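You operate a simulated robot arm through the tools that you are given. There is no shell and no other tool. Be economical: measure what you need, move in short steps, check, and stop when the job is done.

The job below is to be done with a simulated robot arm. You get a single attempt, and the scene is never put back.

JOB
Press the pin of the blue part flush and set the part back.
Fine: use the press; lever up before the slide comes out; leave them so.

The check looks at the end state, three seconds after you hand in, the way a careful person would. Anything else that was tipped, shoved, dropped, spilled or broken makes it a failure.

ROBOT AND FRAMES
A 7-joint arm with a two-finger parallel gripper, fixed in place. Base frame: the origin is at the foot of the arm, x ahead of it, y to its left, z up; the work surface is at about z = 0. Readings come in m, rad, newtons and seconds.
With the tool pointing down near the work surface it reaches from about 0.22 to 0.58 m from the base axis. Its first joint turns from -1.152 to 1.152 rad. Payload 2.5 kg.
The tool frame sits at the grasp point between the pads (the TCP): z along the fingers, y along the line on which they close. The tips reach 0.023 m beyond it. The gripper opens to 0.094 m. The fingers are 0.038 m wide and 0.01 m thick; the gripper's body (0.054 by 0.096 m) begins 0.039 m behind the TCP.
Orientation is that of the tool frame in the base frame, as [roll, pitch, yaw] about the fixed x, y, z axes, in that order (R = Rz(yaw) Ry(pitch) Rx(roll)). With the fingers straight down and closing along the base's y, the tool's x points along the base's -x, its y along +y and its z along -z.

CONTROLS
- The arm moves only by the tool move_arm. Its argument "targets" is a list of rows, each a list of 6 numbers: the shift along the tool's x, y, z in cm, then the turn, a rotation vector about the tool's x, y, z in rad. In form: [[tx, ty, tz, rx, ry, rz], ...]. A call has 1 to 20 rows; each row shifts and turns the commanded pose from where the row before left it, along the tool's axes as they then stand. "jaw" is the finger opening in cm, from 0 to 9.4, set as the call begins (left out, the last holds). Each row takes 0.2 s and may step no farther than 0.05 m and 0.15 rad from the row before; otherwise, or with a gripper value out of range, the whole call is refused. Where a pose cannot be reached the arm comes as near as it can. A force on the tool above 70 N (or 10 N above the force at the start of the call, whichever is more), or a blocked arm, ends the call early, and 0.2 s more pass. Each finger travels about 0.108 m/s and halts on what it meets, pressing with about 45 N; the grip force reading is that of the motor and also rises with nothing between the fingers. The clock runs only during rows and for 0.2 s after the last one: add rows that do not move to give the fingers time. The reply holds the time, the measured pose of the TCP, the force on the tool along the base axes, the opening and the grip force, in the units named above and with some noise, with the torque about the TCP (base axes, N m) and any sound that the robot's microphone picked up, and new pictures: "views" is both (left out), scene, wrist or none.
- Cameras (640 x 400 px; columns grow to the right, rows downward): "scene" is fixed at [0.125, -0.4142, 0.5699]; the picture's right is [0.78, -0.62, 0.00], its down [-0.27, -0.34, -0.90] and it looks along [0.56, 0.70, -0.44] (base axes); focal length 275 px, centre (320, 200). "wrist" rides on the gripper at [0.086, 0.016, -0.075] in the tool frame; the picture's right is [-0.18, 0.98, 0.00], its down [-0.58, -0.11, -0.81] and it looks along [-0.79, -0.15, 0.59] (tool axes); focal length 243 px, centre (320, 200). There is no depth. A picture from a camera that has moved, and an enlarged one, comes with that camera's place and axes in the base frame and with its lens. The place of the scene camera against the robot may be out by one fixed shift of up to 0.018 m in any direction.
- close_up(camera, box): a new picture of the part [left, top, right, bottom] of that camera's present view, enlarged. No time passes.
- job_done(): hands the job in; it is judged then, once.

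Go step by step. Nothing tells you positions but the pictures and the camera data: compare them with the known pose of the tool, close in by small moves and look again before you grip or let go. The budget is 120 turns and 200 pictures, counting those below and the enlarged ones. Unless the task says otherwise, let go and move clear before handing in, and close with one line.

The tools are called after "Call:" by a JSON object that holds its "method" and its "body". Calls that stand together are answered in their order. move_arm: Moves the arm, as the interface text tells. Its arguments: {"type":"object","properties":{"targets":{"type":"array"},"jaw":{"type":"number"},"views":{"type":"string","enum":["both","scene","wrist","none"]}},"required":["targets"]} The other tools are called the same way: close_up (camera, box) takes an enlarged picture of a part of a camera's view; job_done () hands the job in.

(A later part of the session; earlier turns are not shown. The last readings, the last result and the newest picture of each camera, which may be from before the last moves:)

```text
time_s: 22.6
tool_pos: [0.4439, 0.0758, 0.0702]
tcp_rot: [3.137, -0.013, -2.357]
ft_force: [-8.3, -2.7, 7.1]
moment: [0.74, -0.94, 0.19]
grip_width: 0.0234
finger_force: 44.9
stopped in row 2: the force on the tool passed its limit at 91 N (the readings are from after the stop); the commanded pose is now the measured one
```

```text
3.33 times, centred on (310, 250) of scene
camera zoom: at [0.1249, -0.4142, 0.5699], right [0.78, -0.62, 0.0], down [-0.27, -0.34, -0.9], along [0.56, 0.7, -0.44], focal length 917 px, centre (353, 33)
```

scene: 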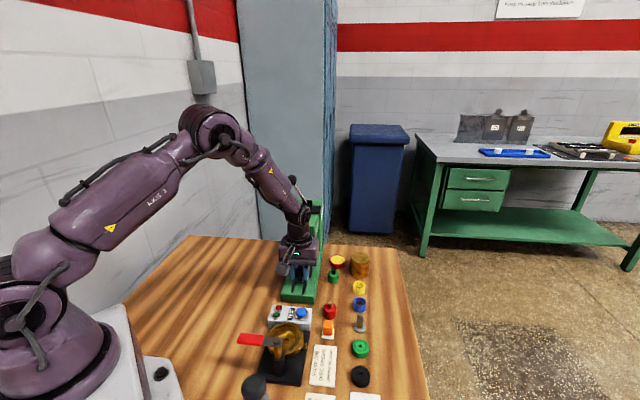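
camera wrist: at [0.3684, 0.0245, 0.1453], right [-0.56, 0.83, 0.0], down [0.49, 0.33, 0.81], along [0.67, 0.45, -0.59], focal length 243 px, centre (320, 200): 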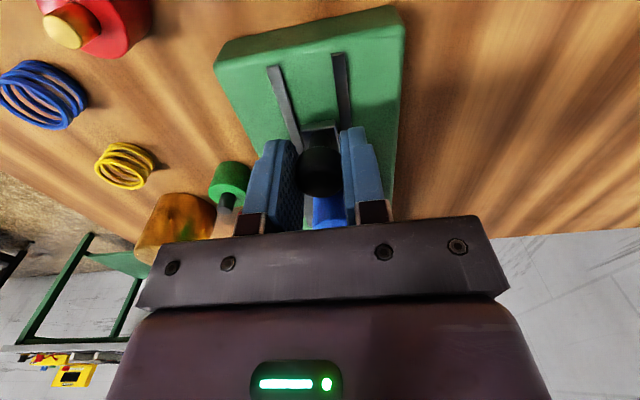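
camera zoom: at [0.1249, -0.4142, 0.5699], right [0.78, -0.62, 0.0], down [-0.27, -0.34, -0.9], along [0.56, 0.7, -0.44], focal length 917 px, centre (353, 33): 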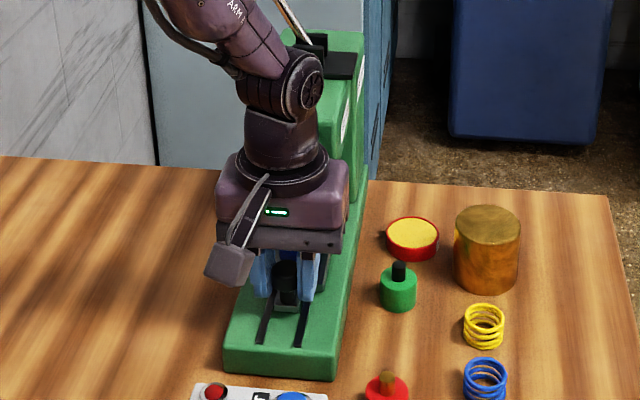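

The push stopped with a torque that points to contact high above the TCP: the wrist met the press head, not the slide stop. I'll back off slightly, open, tilt the tool back about the knob, and look.

Call:
{"method": "move_arm", "body": {"targets": [[0.4, 0, 0, 0, 0, 0], [0, 0, 0, 0, 0, 0]], "views": "none"}}

Call:
{"method": "move_arm", "body": {"targets": [[0, 0, 0, 0, 0, 0], [0, 0, 0, 0, 0, 0], [0, 0, 0, 0, -0.1, 0], [0, 0, 0, 0, -0.12, 0], [0, 0, 0, 0, -0.12, 0], [0, 0, 0, 0, -0.11, 0], [0, 0, 0, 0, 0, 0]], "jaw": 3.3}}

Call:
{"method": "close_up", "body": {"camera": "scene", "box": [270, 190, 350, 310]}}

```text
time_s: 23.2
tool_pos: [0.4395, 0.0735, 0.0712]
tcp_rot: [3.139, -0.01, -2.356]
ft_force: [-1.6, 2.2, 5.7]
moment: [-0.23, 0.2, 0.03]
grip_width: 0.023
finger_force: 44.9
```

```text
time_s: 24.8
tool_pos: [0.4401, 0.0731, 0.0723]
tcp_rot: [3.137, 0.439, -2.36]
ft_force: [0.1, 0.2, -1.1]
moment: [0.01, 0.01, 0.01]
grip_width: 0.0331
finger_force: 0.1
camera wrist: at [0.351, 0.0064, 0.1014], right [-0.58, 0.81, 0.08], down [0.21, 0.05, 0.98], along [0.79, 0.58, -0.2], focal length 243 px, centre (320, 200)
```

scene: 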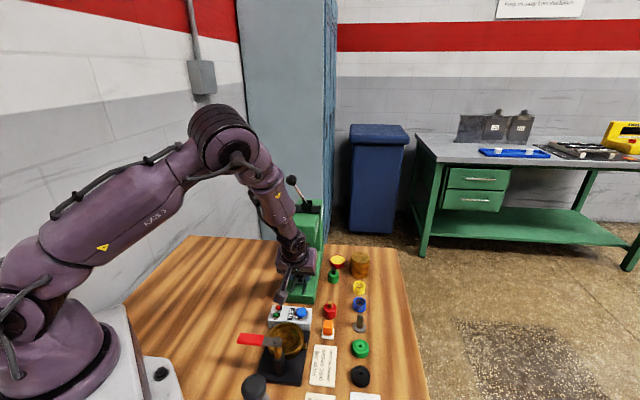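
wrist: 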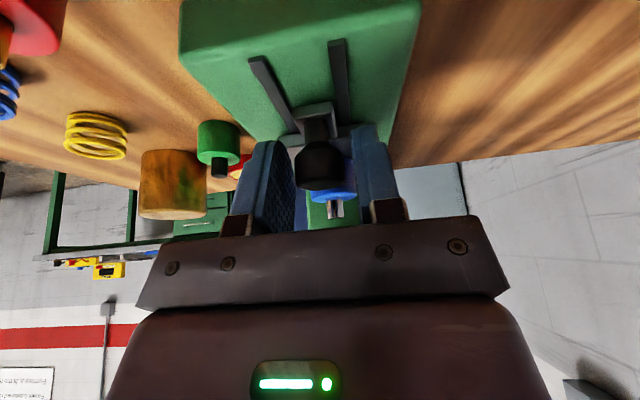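

```text
3.33 times, centred on (310, 250) of scene
camera zoom: at [0.1249, -0.4142, 0.5699], right [0.78, -0.62, 0.0], down [-0.27, -0.34, -0.9], along [0.56, 0.7, -0.44], focal length 917 px, centre (353, 33)
```

zoom: 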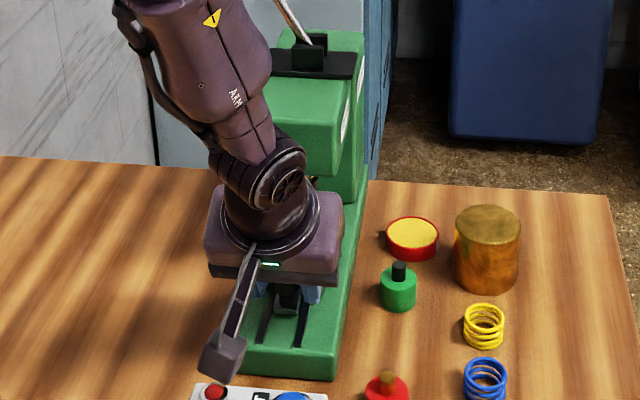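

Call:
{"method": "move_arm", "body": {"targets": [[0, 0, 0, 0, 0, 0], [0, 0, 0, 0, 0, 0]], "jaw": 1.6, "views": "none"}}

Call:
{"method": "move_arm", "body": {"targets": [[-0.27, 0, 0.13, 0, 0, 0], [-0.36, 0, 0.17, 0, 0, 0], [-0.45, 0, 0.21, 0, 0, 0], [-0.27, 0, 0.13, 0, 0, 0], [0, 0, 0, 0, 0, 0]]}}

Call:
{"method": "close_up", "body": {"camera": "scene", "box": [270, 190, 350, 310]}}

Call:
{"method": "close_up", "body": {"camera": "wrist", "box": [220, 50, 420, 230]}}

```text
time_s: 25.4
tool_pos: [0.44, 0.0727, 0.0706]
tcp_rot: [3.138, 0.439, -2.359]
ft_force: [0.3, 0.1, 0.1]
moment: [0.22, -0.23, 0.01]
grip_width: 0.0234
finger_force: 45.1
```

```text
time_s: 26.6
tool_pos: [0.4517, 0.0839, 0.0717]
tcp_rot: [3.136, 0.437, -2.36]
ft_force: [-1.3, 2.9, 3.2]
moment: [0.01, -0.05, -0.01]
grip_width: 0.0232
finger_force: 45.4
camera wrist: at [0.362, 0.0174, 0.1014], right [-0.58, 0.81, 0.08], down [0.21, 0.05, 0.98], along [0.79, 0.58, -0.2], focal length 243 px, centre (320, 200)
```

scene: 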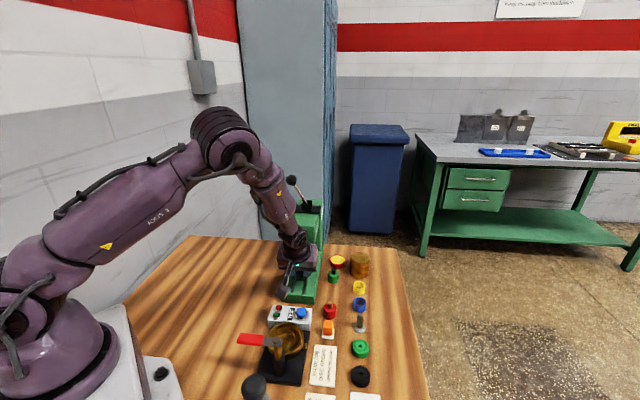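
wrist: 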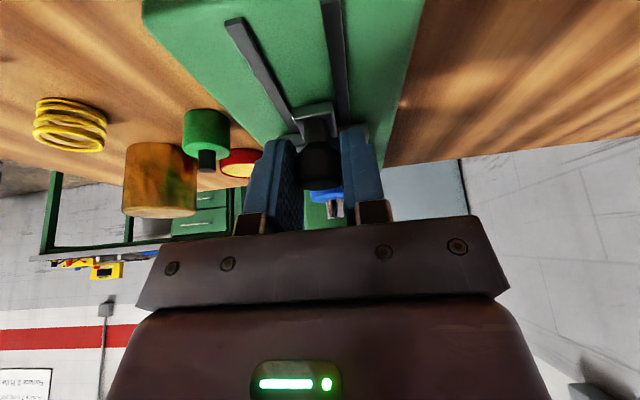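

```text
3.33 times, centred on (310, 250) of scene
camera zoom: at [0.1249, -0.4142, 0.5699], right [0.78, -0.62, 0.0], down [-0.27, -0.34, -0.9], along [0.56, 0.7, -0.44], focal length 917 px, centre (353, 33)
```

zoom: 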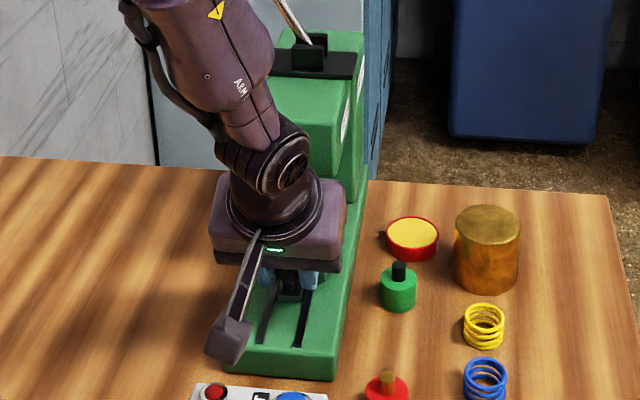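

```text
2.22 times, centred on (320, 140) of wrist
camera zoom: at [0.362, 0.0174, 0.1014], right [-0.58, 0.81, 0.08], down [0.21, 0.05, 0.98], along [0.79, 0.58, -0.2], focal length 539 px, centre (320, 333)
```

zoom: 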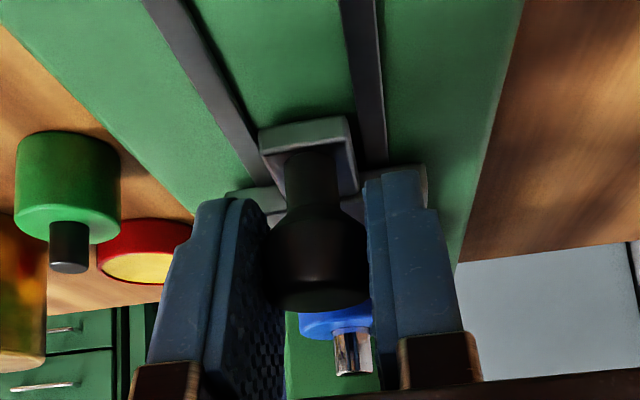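

Call:
{"method": "move_arm", "body": {"targets": [[-0.36, 0, 0.17, 0, 0, 0], [-0.36, 0, 0.17, 0, 0, 0], [-0.36, 0, 0.17, 0, 0, 0], [-0.27, 0, 0.13, 0, 0, 0], [0, 0, 0, 0, 0, 0]]}}

Call:
{"method": "close_up", "body": {"camera": "wrist", "box": [220, 50, 420, 230]}}

```text
time_s: 27.8
tool_pos: [0.4601, 0.0928, 0.0712]
tcp_rot: [3.137, 0.437, -2.359]
ft_force: [-35.5, -13.5, 29.6]
moment: [2.03, -2.81, 0.21]
grip_width: 0.023
finger_force: 44.9
camera wrist: at [0.3716, 0.0269, 0.1017], right [-0.58, 0.81, 0.08], down [0.21, 0.05, 0.98], along [0.79, 0.58, -0.2], focal length 243 px, centre (320, 200)
```

scene: 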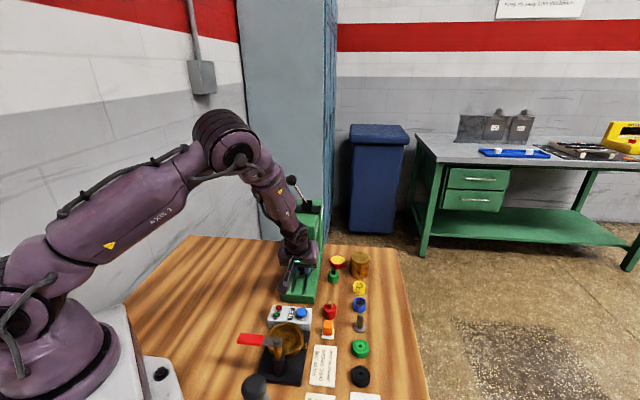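
wrist: 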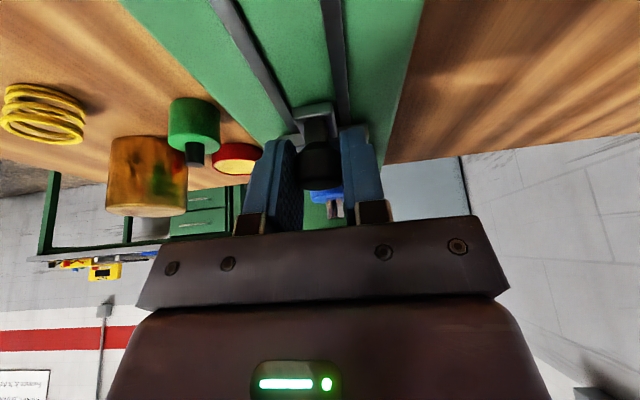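

```text
2.22 times, centred on (320, 140) of wrist
camera zoom: at [0.3716, 0.0269, 0.1017], right [-0.58, 0.81, 0.08], down [0.21, 0.05, 0.98], along [0.79, 0.58, -0.2], focal length 539 px, centre (320, 333)
```

zoom: 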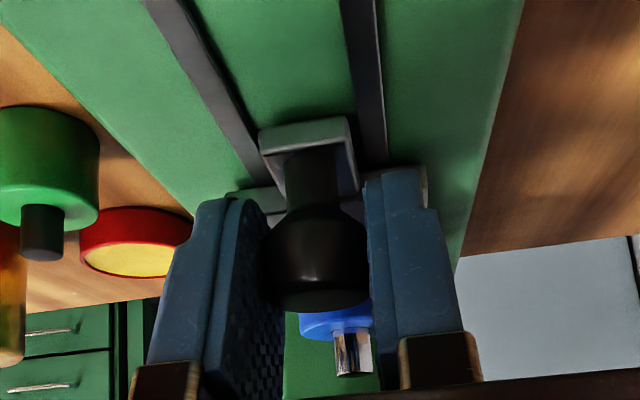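

The wrist touches the head again at z ≈ 0.17. I'll back off, regrip the knob with the rear half of the pads, and use slightly more tilt, to gain clearance.

Call:
{"method": "move_arm", "body": {"targets": [[0.27, 0, -0.13, 0, 0, 0], [0, 0, 0, 0, 0, 0]], "views": "none"}}

Call:
{"method": "move_arm", "body": {"targets": [[0, 0, 0, 0, 0, 0], [0, 0, 0, 0, 0, 0], [0.87, 0, -0.74, 0, 0, 0], [0, 0, 0, 0, -0.12, 0], [0, 0, 0, 0, 0, 0]], "jaw": 3.3}}

Call:
{"method": "close_up", "body": {"camera": "wrist", "box": [220, 50, 420, 230]}}

Call:
{"method": "close_up", "body": {"camera": "scene", "box": [270, 190, 350, 310]}}

```text
time_s: 28.4
tool_pos: [0.4591, 0.0932, 0.0714]
tcp_rot: [3.139, 0.439, -2.361]
ft_force: [-1.6, 3.2, 3.4]
moment: [0.34, -0.3, 0.0]
grip_width: 0.0235
finger_force: 44.9
```

```text
time_s: 29.6
tool_pos: [0.4517, 0.0836, 0.0732]
tcp_rot: [3.138, 0.559, -2.358]
ft_force: [-0.2, 0.0, -0.2]
moment: [-0.03, -0.01, -0.01]
grip_width: 0.0329
finger_force: 0.1
camera wrist: at [0.3601, 0.0158, 0.0907], right [-0.58, 0.81, 0.1], down [0.13, -0.03, 0.99], along [0.8, 0.59, -0.08], focal length 243 px, centre (320, 200)
```

scene: 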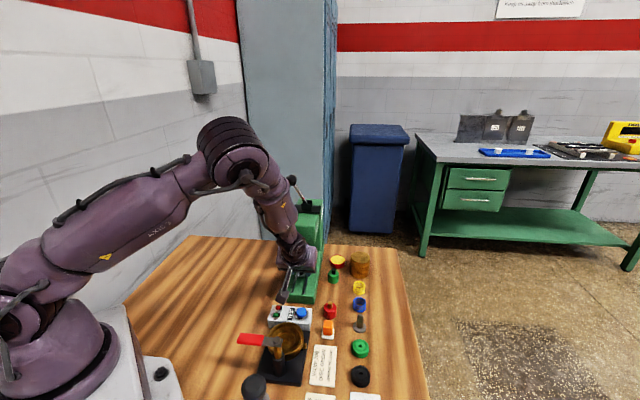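
wrist: 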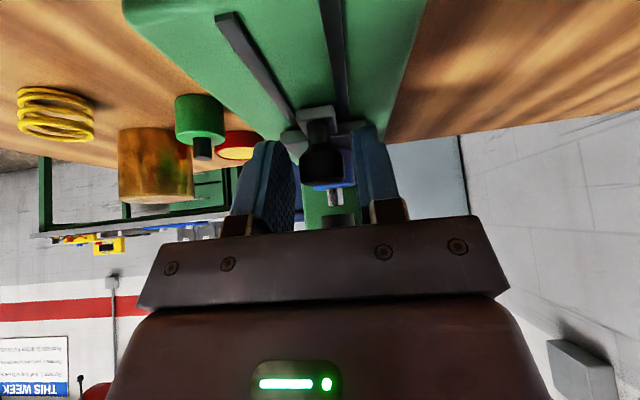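

```text
2.22 times, centred on (320, 140) of wrist
camera zoom: at [0.3601, 0.0158, 0.0907], right [-0.58, 0.81, 0.1], down [0.13, -0.03, 0.99], along [0.8, 0.59, -0.08], focal length 539 px, centre (320, 333)
```

zoom: 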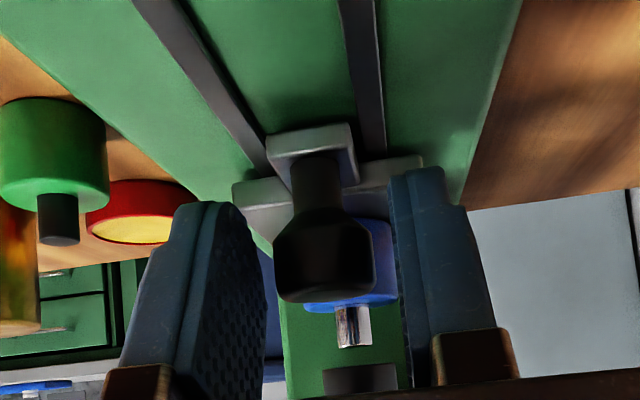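

```text
3.33 times, centred on (310, 250) of scene
camera zoom: at [0.1249, -0.4142, 0.5699], right [0.78, -0.62, 0.0], down [-0.27, -0.34, -0.9], along [0.56, 0.7, -0.44], focal length 917 px, centre (353, 33)
```

zoom: 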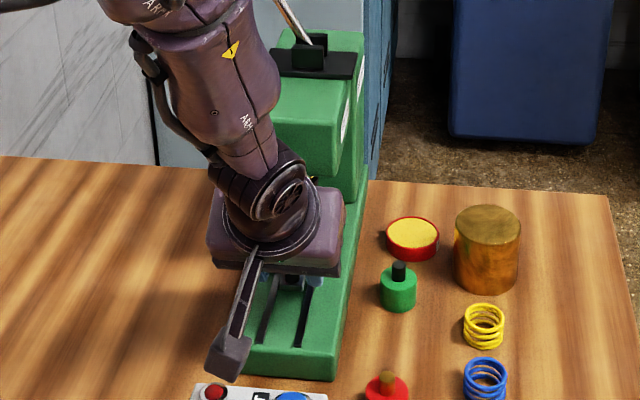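

Call:
{"method": "move_arm", "body": {"targets": [[0, 0, 0, 0, 0, 0], [0, 0, 0, 0, 0, 0]], "jaw": 1.6, "views": "none"}}

Call:
{"method": "move_arm", "body": {"targets": [[-0.25, 0, 0.16, 0, 0, 0], [-0.25, 0, 0.16, 0, 0, 0], [-0.25, 0, 0.16, 0, 0, 0], [0, 0, 0, 0, 0, 0]], "views": "wrist"}}

Call:
{"method": "close_up", "body": {"camera": "wrist", "box": [220, 50, 420, 230]}}

```text
time_s: 30.2
tool_pos: [0.4522, 0.084, 0.0742]
tcp_rot: [3.138, 0.558, -2.36]
ft_force: [-0.5, 0.7, -0.5]
moment: [0.18, -0.13, -0.02]
grip_width: 0.0231
finger_force: 45.1
```

```text
time_s: 31.2
tool_pos: [0.4575, 0.0891, 0.0726]
tcp_rot: [3.138, 0.559, -2.36]
ft_force: [-0.8, 1.9, -0.1]
moment: [-0.01, 0.01, 0.02]
grip_width: 0.023
finger_force: 44.9
camera wrist: at [0.3667, 0.0223, 0.0907], right [-0.58, 0.81, 0.1], down [0.13, -0.03, 0.99], along [0.8, 0.59, -0.08], focal length 243 px, centre (320, 200)
```

wrist: 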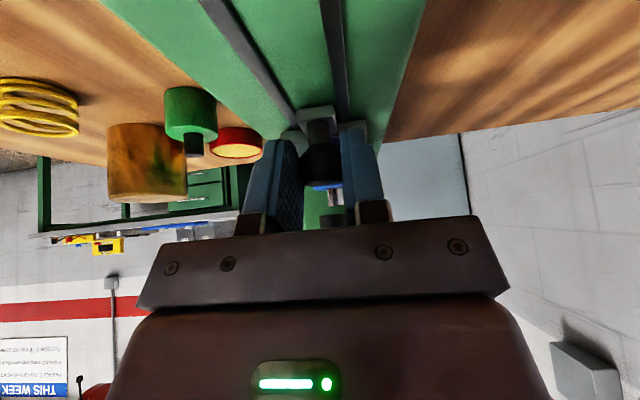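

```text
2.22 times, centred on (320, 140) of wrist
camera zoom: at [0.3667, 0.0223, 0.0907], right [-0.58, 0.81, 0.1], down [0.13, -0.03, 0.99], along [0.8, 0.59, -0.08], focal length 539 px, centre (320, 333)
```

zoom: 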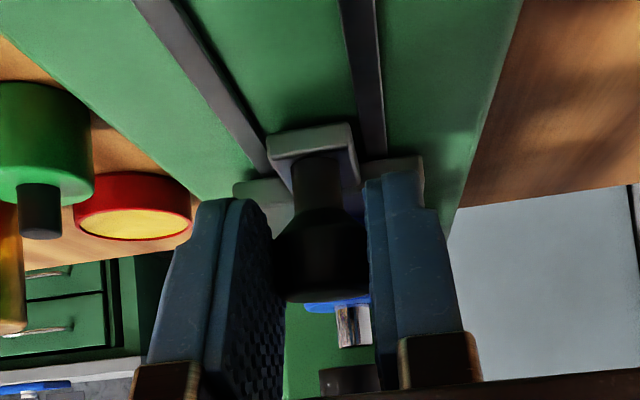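

Call:
{"method": "move_arm", "body": {"targets": [[-0.17, 0, 0.1, 0, 0, 0], [-0.17, 0, 0.1, 0, 0, 0], [-0.17, 0, 0.1, 0, 0, 0], [-0.17, 0, 0.1, 0, 0, 0], [0, 0, 0, 0, 0, 0]], "views": "wrist"}}

Call:
{"method": "close_up", "body": {"camera": "wrist", "box": [220, 50, 420, 230]}}

```text
time_s: 32.4
tool_pos: [0.4619, 0.0952, 0.0726]
tcp_rot: [3.136, 0.553, -2.361]
ft_force: [-20.8, -16.9, 2.7]
moment: [0.38, -0.37, -0.01]
grip_width: 0.0236
finger_force: 44.9
camera wrist: at [0.3714, 0.0271, 0.0905], right [-0.58, 0.81, 0.1], down [0.13, -0.03, 0.99], along [0.8, 0.59, -0.09], focal length 243 px, centre (320, 200)
```

wrist: 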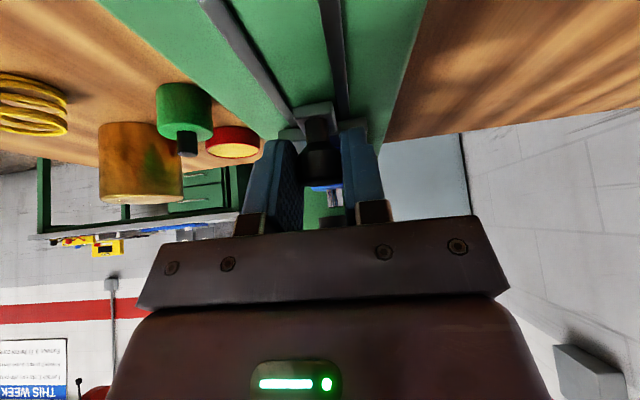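

```text
2.22 times, centred on (320, 140) of wrist
camera zoom: at [0.3714, 0.0271, 0.0905], right [-0.58, 0.81, 0.1], down [0.13, -0.03, 0.99], along [0.8, 0.59, -0.09], focal length 539 px, centre (320, 333)
```

zoom: 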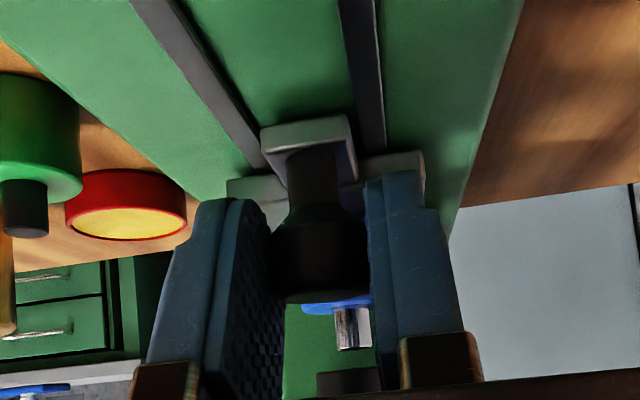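

The slide has reached its stop: the force is now purely axial, at knob height. I release and back away to view it.

Call:
{"method": "move_arm", "body": {"targets": [[0, 0, 0, 0, 0, 0], [0, 0, 0, 0, 0, 0], [1, 0, -0.6, 0, 0, 0], [2.5, 0, -1.6, 0, 0, 0], [2.5, 0, -3, 0, 0.1, 0], [1, 0, -4, 0, 0.14, 0], [0, 0, -4, 0, 0.14, 0], [0, 0, -3, 0, 0.14, 0], [0, 0, 0, 0, 0.04, 0], [0, 0, 0, 0, 0, 0]], "jaw": 3.4}}

Call:
{"method": "close_up", "body": {"camera": "wrist", "box": [220, 0, 420, 180]}}

Call:
{"method": "close_up", "body": {"camera": "scene", "box": [270, 165, 350, 305]}}

```text
time_s: 34.6
tool_pos: [0.3758, 0.0088, 0.1835]
tcp_rot: [3.139, -0.005, -2.357]
ft_force: [-0.1, -0.7, -0.1]
moment: [-0.04, -0.01, 0.0]
grip_width: 0.0339
finger_force: 0.0
camera wrist: at [0.3043, -0.0408, 0.2602], right [-0.56, 0.83, 0.0], down [0.49, 0.33, 0.8], along [0.66, 0.45, -0.59], focal length 243 px, centre (320, 200)
```

scene: 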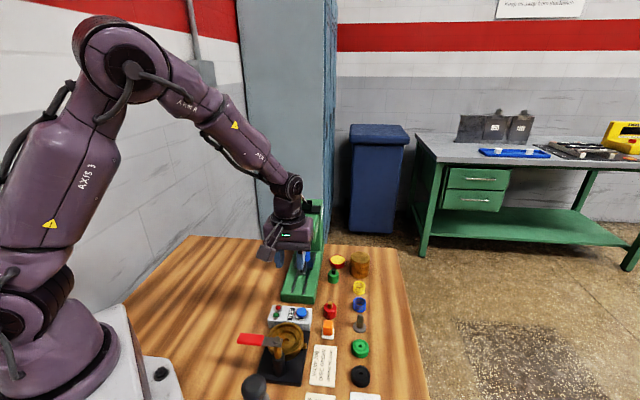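
wrist: 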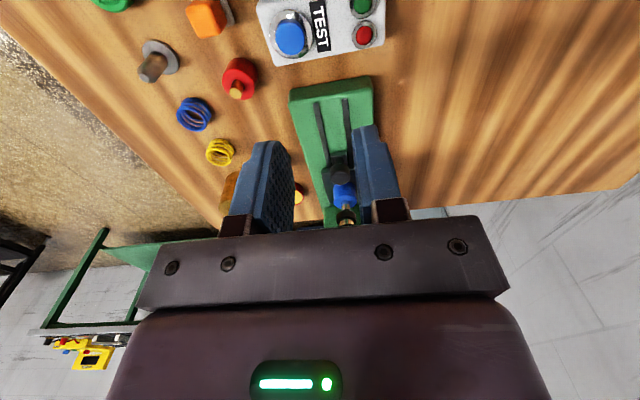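

```text
2.22 times, centred on (320, 90) of wrist
camera zoom: at [0.3043, -0.0408, 0.2602], right [-0.56, 0.83, 0.0], down [0.49, 0.33, 0.8], along [0.66, 0.45, -0.59], focal length 539 px, centre (320, 444)
```

zoom: 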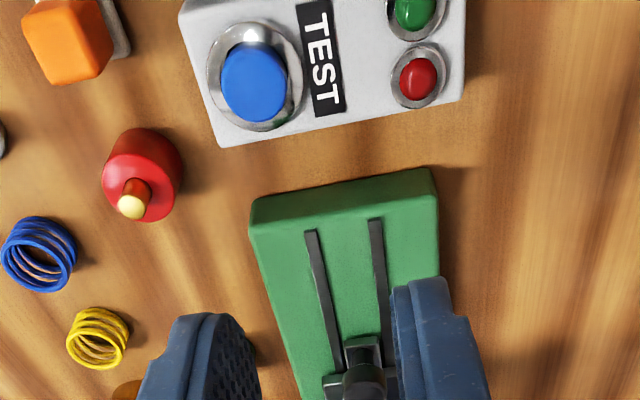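

```text
2.86 times, centred on (310, 235) of scene
camera zoom: at [0.125, -0.4142, 0.5699], right [0.78, -0.62, 0.0], down [-0.27, -0.34, -0.9], along [0.56, 0.7, -0.44], focal length 786 px, centre (349, 100)
```

zoom: 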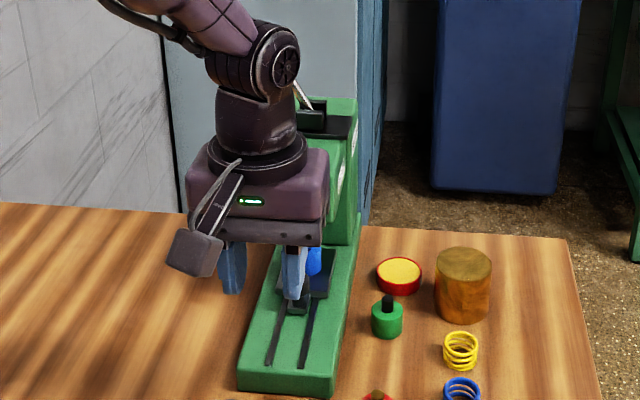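

Next I go up clear of everything and rotate the tool by −90° for the lever, whose fork lets it swing across the press axis.

Call:
{"method": "move_arm", "body": {"targets": [[0, 0, -4, 0, 0, 0], [0, 0, -4, 0, 0, 0], [0, 0, -4, 0, 0, 0], [0, 0, -4, 0, 0, 0.143], [0, 0, -4, 0, 0, 0.143], [0, 0, -4, 0, 0, 0.143], [0, 0, 0, 0, 0, 0.143], [0, 0, 0, 0, 0, 0.143], [0, 0, 0, 0, 0, 0.143], [0, 0, 0, 0, 0, 0.143], [0, 0, 0, 0, 0, 0.143], [0, 0, 0, 0, 0, 0.143], [0, 0, 0, 0, 0, 0.143], [0, 0, 0, 0, 0, 0.143], [0, 0, 0, 0, 0, 0]]}}

Call:
{"method": "close_up", "body": {"camera": "scene", "box": [270, 165, 350, 305]}}

Call:
{"method": "close_up", "body": {"camera": "scene", "box": [280, 230, 340, 280]}}

```text
time_s: 37.8
tool_pos: [0.3766, 0.0071, 0.4257]
tcp_rot: [-3.141, -0.003, 2.351]
ft_force: [-1.0, -0.1, -0.1]
moment: [0.0, 0.01, -0.02]
grip_width: 0.034
finger_force: 0.1
camera wrist: at [0.3284, 0.0813, 0.4996], right [0.83, 0.56, 0.0], down [0.33, -0.49, 0.8], along [0.45, -0.67, -0.59], focal length 243 px, centre (320, 200)
```

scene: 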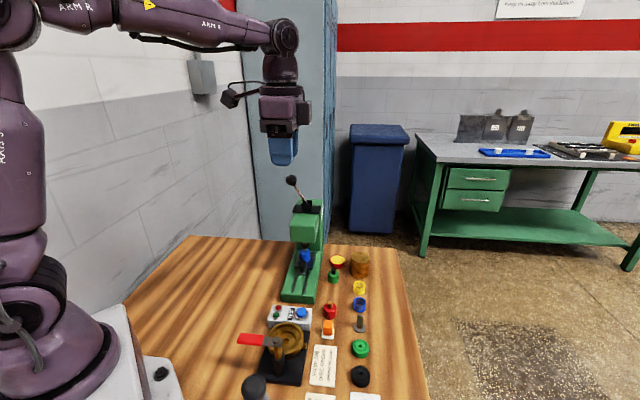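
wrist: 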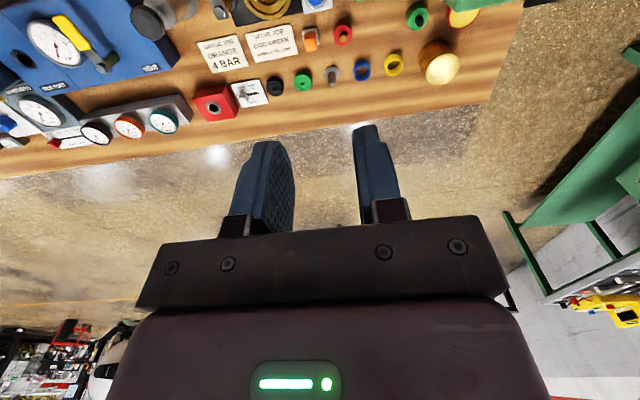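

```text
2.86 times, centred on (310, 235) of scene
camera zoom: at [0.125, -0.4142, 0.5699], right [0.78, -0.62, 0.0], down [-0.27, -0.34, -0.9], along [0.56, 0.7, -0.44], focal length 786 px, centre (349, 100)
```

zoom: 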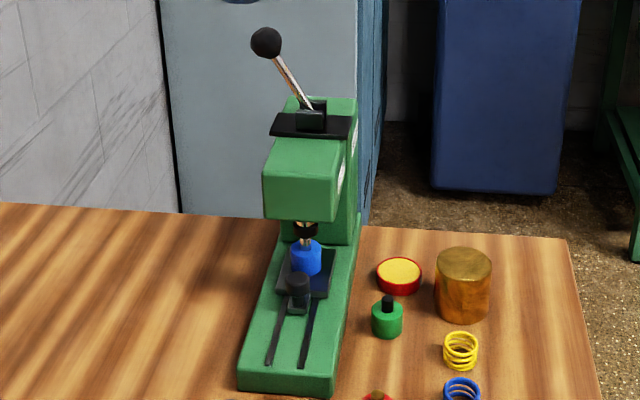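

```text
8.00 times, centred on (310, 255) of scene
camera zoom: at [0.125, -0.4142, 0.5699], right [0.78, -0.62, 0.0], down [-0.27, -0.34, -0.9], along [0.56, 0.7, -0.44], focal length 2201 px, centre (400, -240)
```

zoom: 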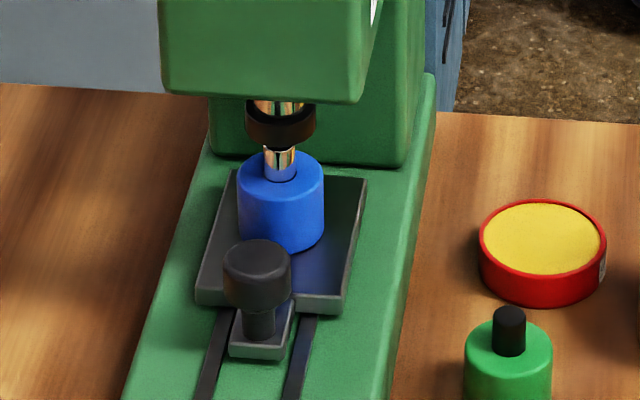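

The part is standing directly beneath the ram. The ball of the lever is near (0.512, 0.207, 0.278), so I move over it with the wrist camera.

Call:
{"method": "move_arm", "body": {"targets": [[1, 3.7, 0, 0, 0, 0], [1, 3.7, 0, 0, 0, 0], [1, 3.7, 0, 0, 0, 0], [1, 3.7, 0, 0, 0, 0], [1, 3.7, 0, 0, 0, 0], [0, 3.7, 0, 0, 0, 0], [0, 0, 0, 0, 0, 0]], "jaw": 6}}

Call:
{"method": "close_up", "body": {"camera": "wrist", "box": [220, 0, 420, 180]}}

```text
time_s: 39.4
tool_pos: [0.4942, 0.1964, 0.4231]
tcp_rot: [-3.138, -0.003, 2.352]
ft_force: [0.4, 0.3, -0.6]
moment: [0.01, 0.0, -0.03]
grip_width: 0.0598
finger_force: 0.0
out of reach, approached as far as the arm can: row 6
camera wrist: at [0.4463, 0.2709, 0.4969], right [0.83, 0.56, 0.0], down [0.34, -0.49, 0.8], along [0.45, -0.67, -0.59], focal length 243 px, centre (320, 200)
```

scene: 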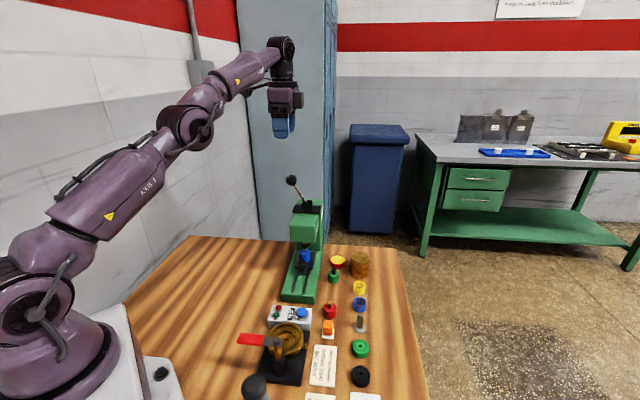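
wrist: 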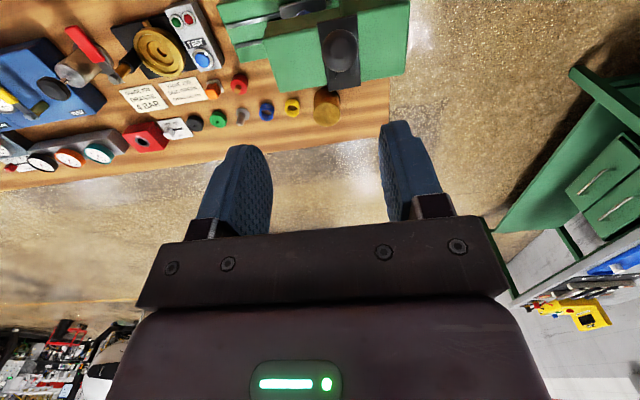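

```text
2.22 times, centred on (320, 90) of wrist
camera zoom: at [0.4463, 0.2709, 0.4969], right [0.83, 0.56, 0.0], down [0.34, -0.49, 0.8], along [0.45, -0.67, -0.59], focal length 539 px, centre (320, 444)
```

zoom: 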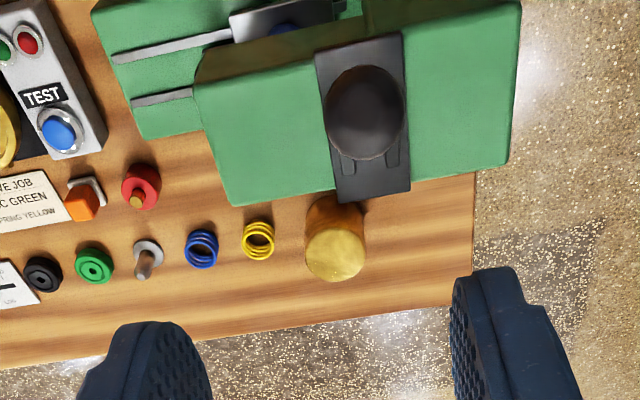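

The ball is at about (0.509, 0.207, 0.281), Ø 29 mm. I lower to just above it and line up.

Call:
{"method": "move_arm", "body": {"targets": [[0, 0, 3, 0, 0, 0], [0, 0, 3, 0, 0, 0], [0, 0.3, 2, 0, 0, 0], [-0.2, 0.6, 0, 0, 0, 0], [0, 0, 0, 0, 0, 0]]}}

Call:
{"method": "close_up", "body": {"camera": "wrist", "box": [220, 50, 420, 230]}}

Call:
{"method": "close_up", "body": {"camera": "scene", "box": [260, 120, 350, 260]}}

```text
time_s: 40.6
tool_pos: [0.5028, 0.2023, 0.3425]
tcp_rot: [-3.14, -0.002, 2.354]
ft_force: [0.4, -0.4, 0.1]
moment: [0.03, 0.01, 0.0]
grip_width: 0.0601
finger_force: 0.0
camera wrist: at [0.4534, 0.2755, 0.4172], right [0.83, 0.56, 0.0], down [0.34, -0.49, 0.8], along [0.45, -0.67, -0.59], focal length 243 px, centre (320, 200)
```

scene: 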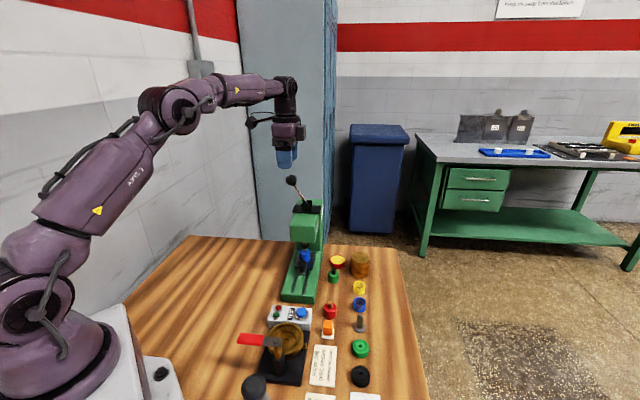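
wrist: 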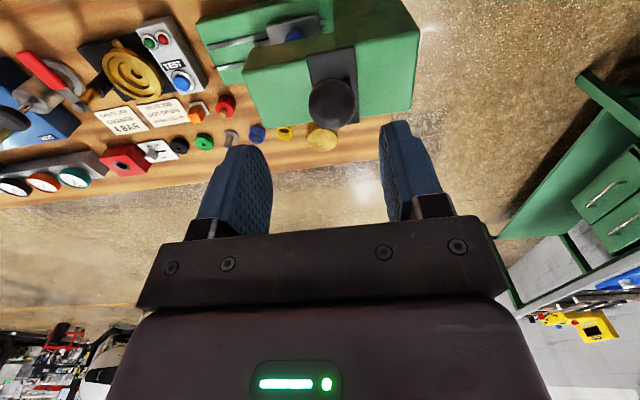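

```text
2.22 times, centred on (320, 140) of wrist
camera zoom: at [0.4534, 0.2755, 0.4172], right [0.83, 0.56, 0.0], down [0.34, -0.49, 0.8], along [0.45, -0.67, -0.59], focal length 539 px, centre (320, 333)
```

zoom: 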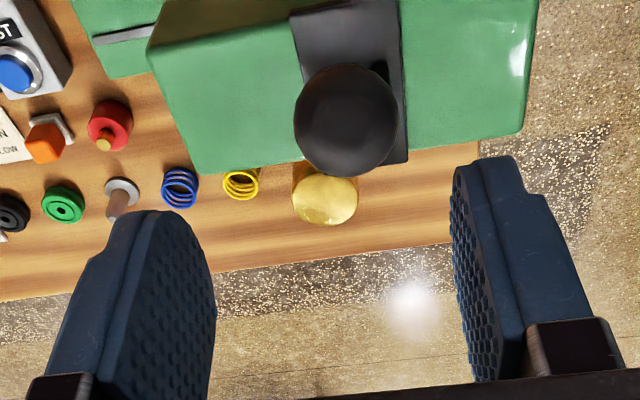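

```text
2.86 times, centred on (305, 190) of scene
camera zoom: at [0.125, -0.4142, 0.5699], right [0.78, -0.62, 0.0], down [-0.27, -0.34, -0.9], along [0.56, 0.7, -0.44], focal length 786 px, centre (363, 229)
```

zoom: 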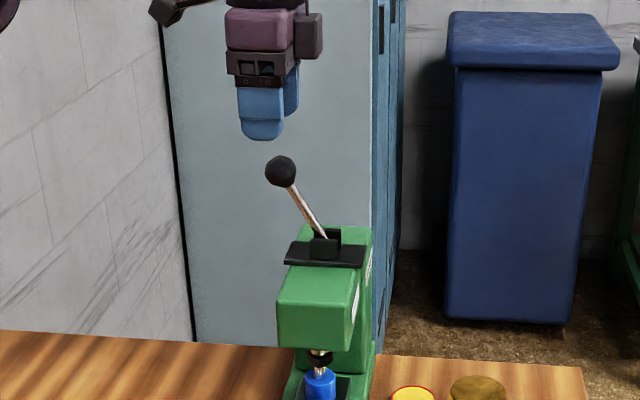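

Call:
{"method": "move_arm", "body": {"targets": [[0, 0.8, 1, 0, 0, 0], [0, 0, 2, 0, 0, 0], [0, 0, 2, 0, 0, 0], [0, 0, 1.1, 0, 0, 0], [0, 0, 0, 0, 0, 0]]}}

Call:
{"method": "close_up", "body": {"camera": "wrist", "box": [220, 90, 420, 250]}}

Call:
{"method": "close_up", "body": {"camera": "scene", "box": [270, 140, 330, 220]}}

```text
time_s: 41.8
tool_pos: [0.508, 0.208, 0.2807]
tcp_rot: [-3.14, 0.0, 2.355]
ft_force: [0.7, -0.1, 0.3]
moment: [0.03, -0.04, -0.05]
grip_width: 0.0599
finger_force: 0.0
camera wrist: at [0.4594, 0.2812, 0.3555], right [0.83, 0.56, 0.0], down [0.34, -0.49, 0.81], along [0.45, -0.67, -0.59], focal length 243 px, centre (320, 200)
```

scene: 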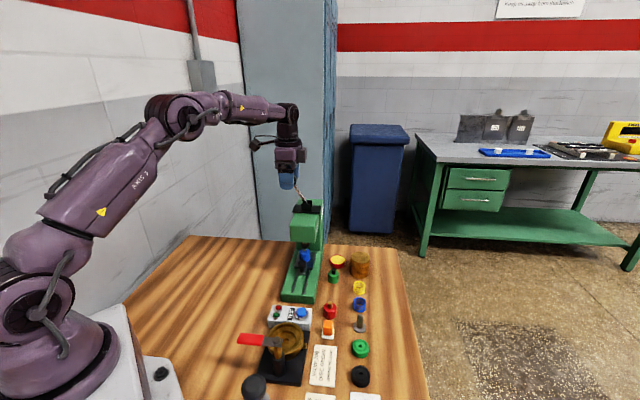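
wrist: 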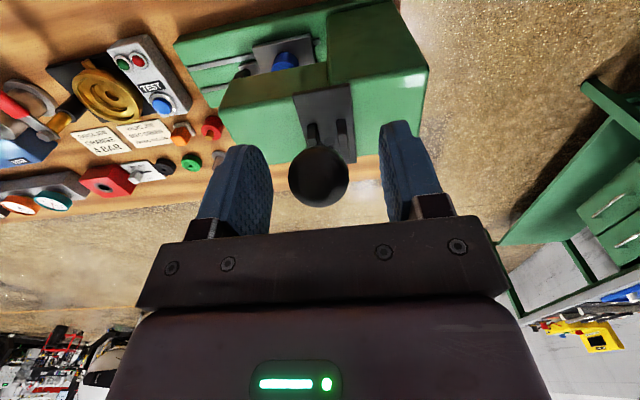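

```text
2.50 times, centred on (320, 170) of wrist
camera zoom: at [0.4594, 0.2812, 0.3555], right [0.83, 0.56, 0.0], down [0.34, -0.49, 0.81], along [0.45, -0.67, -0.59], focal length 606 px, centre (320, 275)
```

zoom: 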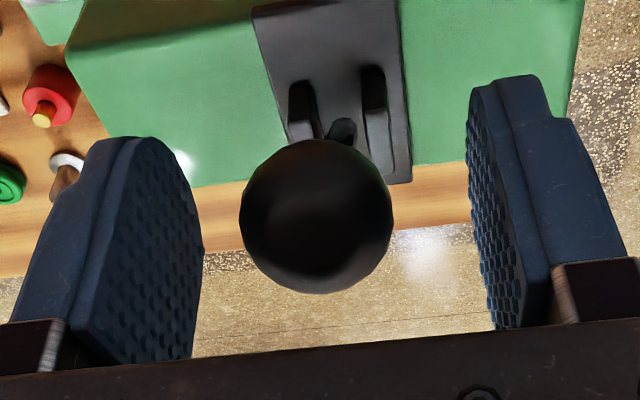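

```text
5.00 times, centred on (300, 180) of scene
camera zoom: at [0.125, -0.4142, 0.5699], right [0.78, -0.62, 0.0], down [-0.27, -0.34, -0.9], along [0.56, 0.7, -0.44], focal length 1376 px, centre (420, 300)
```

zoom: 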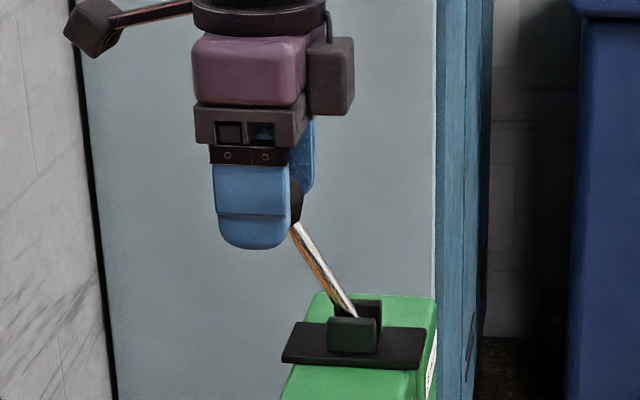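

Call:
{"method": "move_arm", "body": {"targets": [[-0.25, 0, 0.2, 0, 0, 0], [0, 0, 0, 0, 0, 0]], "views": "none"}}

Call:
{"method": "move_arm", "body": {"targets": [[0, 0, 0, 0, 0, 0], [0, 0, 0, 0, 0, 0], [0, 0, 0, 0, 0, 0]], "jaw": 2.2}}

Call:
{"method": "close_up", "body": {"camera": "wrist", "box": [220, 90, 420, 250]}}

Call:
{"method": "close_up", "body": {"camera": "scene", "box": [270, 140, 330, 220]}}

```text
time_s: 42.4
tool_pos: [0.5089, 0.2064, 0.2802]
tcp_rot: [-3.139, -0.003, 2.353]
ft_force: [-0.9, 0.1, -0.4]
moment: [0.0, -0.01, 0.03]
grip_width: 0.0602
finger_force: 0.0
```

```text
time_s: 43.2
tool_pos: [0.5105, 0.2056, 0.2786]
tcp_rot: [-3.134, -0.004, 2.352]
ft_force: [-20.7, -13.2, 4.7]
moment: [0.1, 0.18, -0.07]
grip_width: 0.0313
finger_force: 45.6
camera wrist: at [0.4607, 0.2787, 0.3537], right [0.83, 0.56, -0.01], down [0.34, -0.49, 0.8], along [0.45, -0.67, -0.59], focal length 243 px, centre (320, 200)
```

scene: 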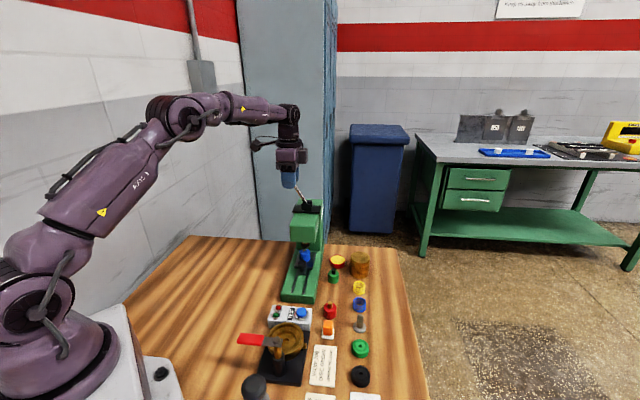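
wrist: 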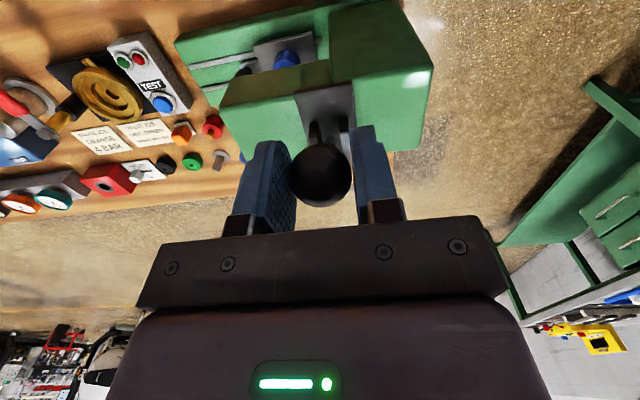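

```text
2.50 times, centred on (320, 170) of wrist
camera zoom: at [0.4607, 0.2787, 0.3537], right [0.83, 0.56, -0.01], down [0.34, -0.49, 0.8], along [0.45, -0.67, -0.59], focal length 606 px, centre (320, 275)
```

zoom: 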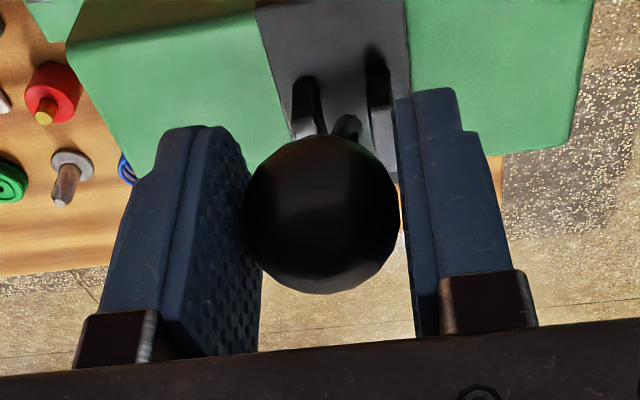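

```text
5.00 times, centred on (300, 180) of scene
camera zoom: at [0.1249, -0.4143, 0.5699], right [0.78, -0.62, 0.0], down [-0.27, -0.34, -0.9], along [0.56, 0.7, -0.44], focal length 1376 px, centre (420, 300)
```

zoom: 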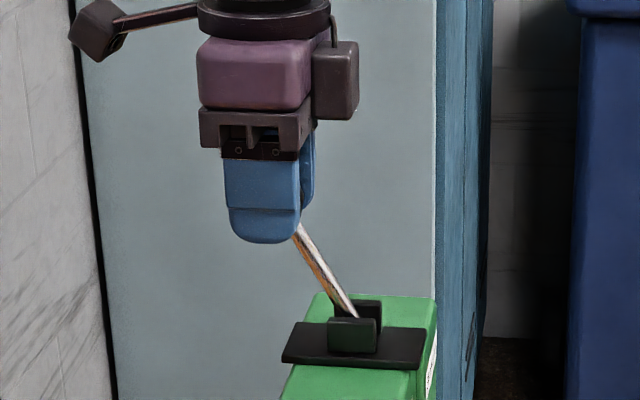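

The ball is gripped. I relieve the axial load and try the first small part of the swing: left and down.

Call:
{"method": "move_arm", "body": {"targets": [[0, -0.2, 0, 0, 0, 0], [0, 0, 0, 0, 0, 0]], "views": "none"}}

Call:
{"method": "move_arm", "body": {"targets": [[0.43, 0, 0.26, 0, 0, 0], [0.43, 0, 0.27, 0, 0, 0], [0.4, 0, 0.3, 0, 0, 0], [0.39, 0, 0.3, 0, 0, 0], [0, 0, 0, 0, 0, 0]]}}

Call:
{"method": "close_up", "body": {"camera": "scene", "box": [270, 160, 350, 280]}}

```text
time_s: 43.8
tool_pos: [0.5103, 0.2054, 0.2793]
tcp_rot: [3.139, -0.002, 2.355]
ft_force: [0.8, -0.9, -0.5]
moment: [0.05, 0.21, -0.12]
grip_width: 0.0313
finger_force: 45.3
```

```text
time_s: 45.0
tool_pos: [0.4984, 0.2177, 0.2693]
tcp_rot: [3.139, -0.001, 2.354]
ft_force: [22.8, -9.7, 19.3]
moment: [0.32, 0.26, 0.26]
grip_width: 0.0315
finger_force: 45.4
camera wrist: at [0.4485, 0.2897, 0.3439], right [0.83, 0.56, 0.0], down [0.33, -0.49, 0.81], along [0.45, -0.67, -0.59], focal length 243 px, centre (320, 200)
```

scene: 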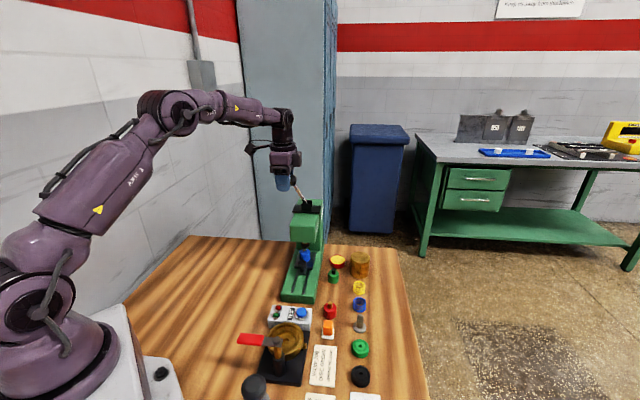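
wrist: 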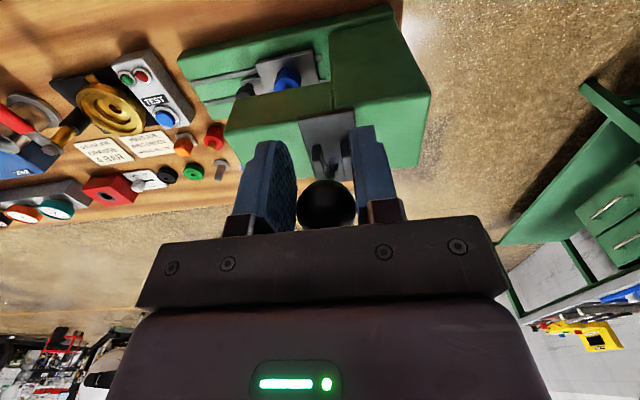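

```text
3.33 times, centred on (310, 220) of scene
camera zoom: at [0.1249, -0.4143, 0.5699], right [0.78, -0.62, 0.0], down [-0.27, -0.34, -0.9], along [0.56, 0.7, -0.44], focal length 917 px, centre (353, 133)
```

zoom: 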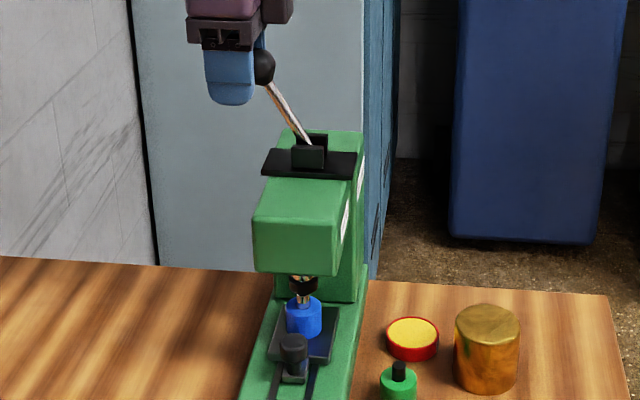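

The lever resisted and the ball slipped in the pads without moving. Before forcing anything I look at the press head and its labels.

Call:
{"method": "close_up", "body": {"camera": "scene", "box": [290, 185, 335, 245]}}

Call:
{"method": "close_up", "body": {"camera": "wrist", "box": [230, 90, 430, 240]}}

Call:
{"method": "close_up", "body": {"camera": "scene", "box": [280, 165, 340, 225]}}

```text
6.67 times, centred on (312, 215) of scene
camera zoom: at [0.1249, -0.4143, 0.5699], right [0.78, -0.62, 0.0], down [-0.27, -0.34, -0.9], along [0.56, 0.7, -0.44], focal length 1834 px, centre (370, 100)
```

zoom: 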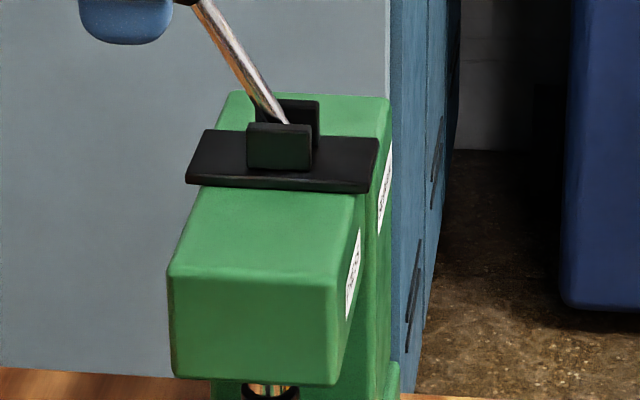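

```text
2.67 times, centred on (330, 165) of wrist
camera zoom: at [0.4485, 0.2897, 0.3439], right [0.83, 0.56, 0.0], down [0.33, -0.49, 0.81], along [0.45, -0.67, -0.59], focal length 647 px, centre (293, 293)
```

zoom: 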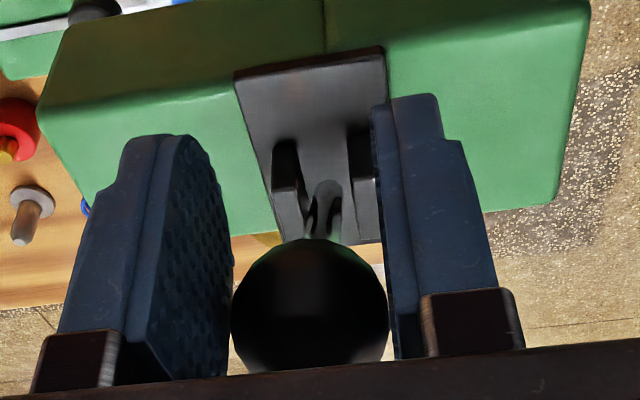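

```text
6.67 times, centred on (310, 195) of scene
camera zoom: at [0.1249, -0.4143, 0.5699], right [0.78, -0.62, 0.0], down [-0.27, -0.34, -0.9], along [0.56, 0.7, -0.44], focal length 1834 px, centre (387, 233)
```

zoom: 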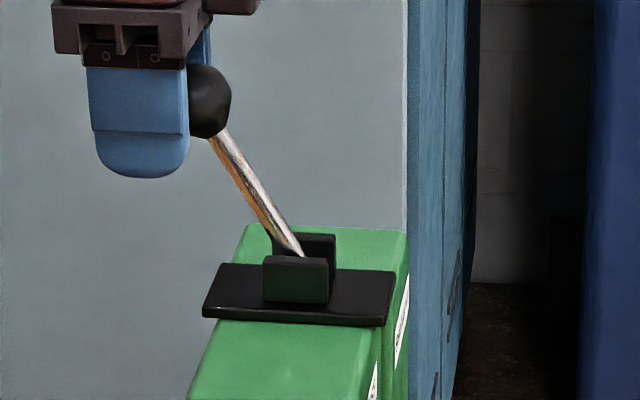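

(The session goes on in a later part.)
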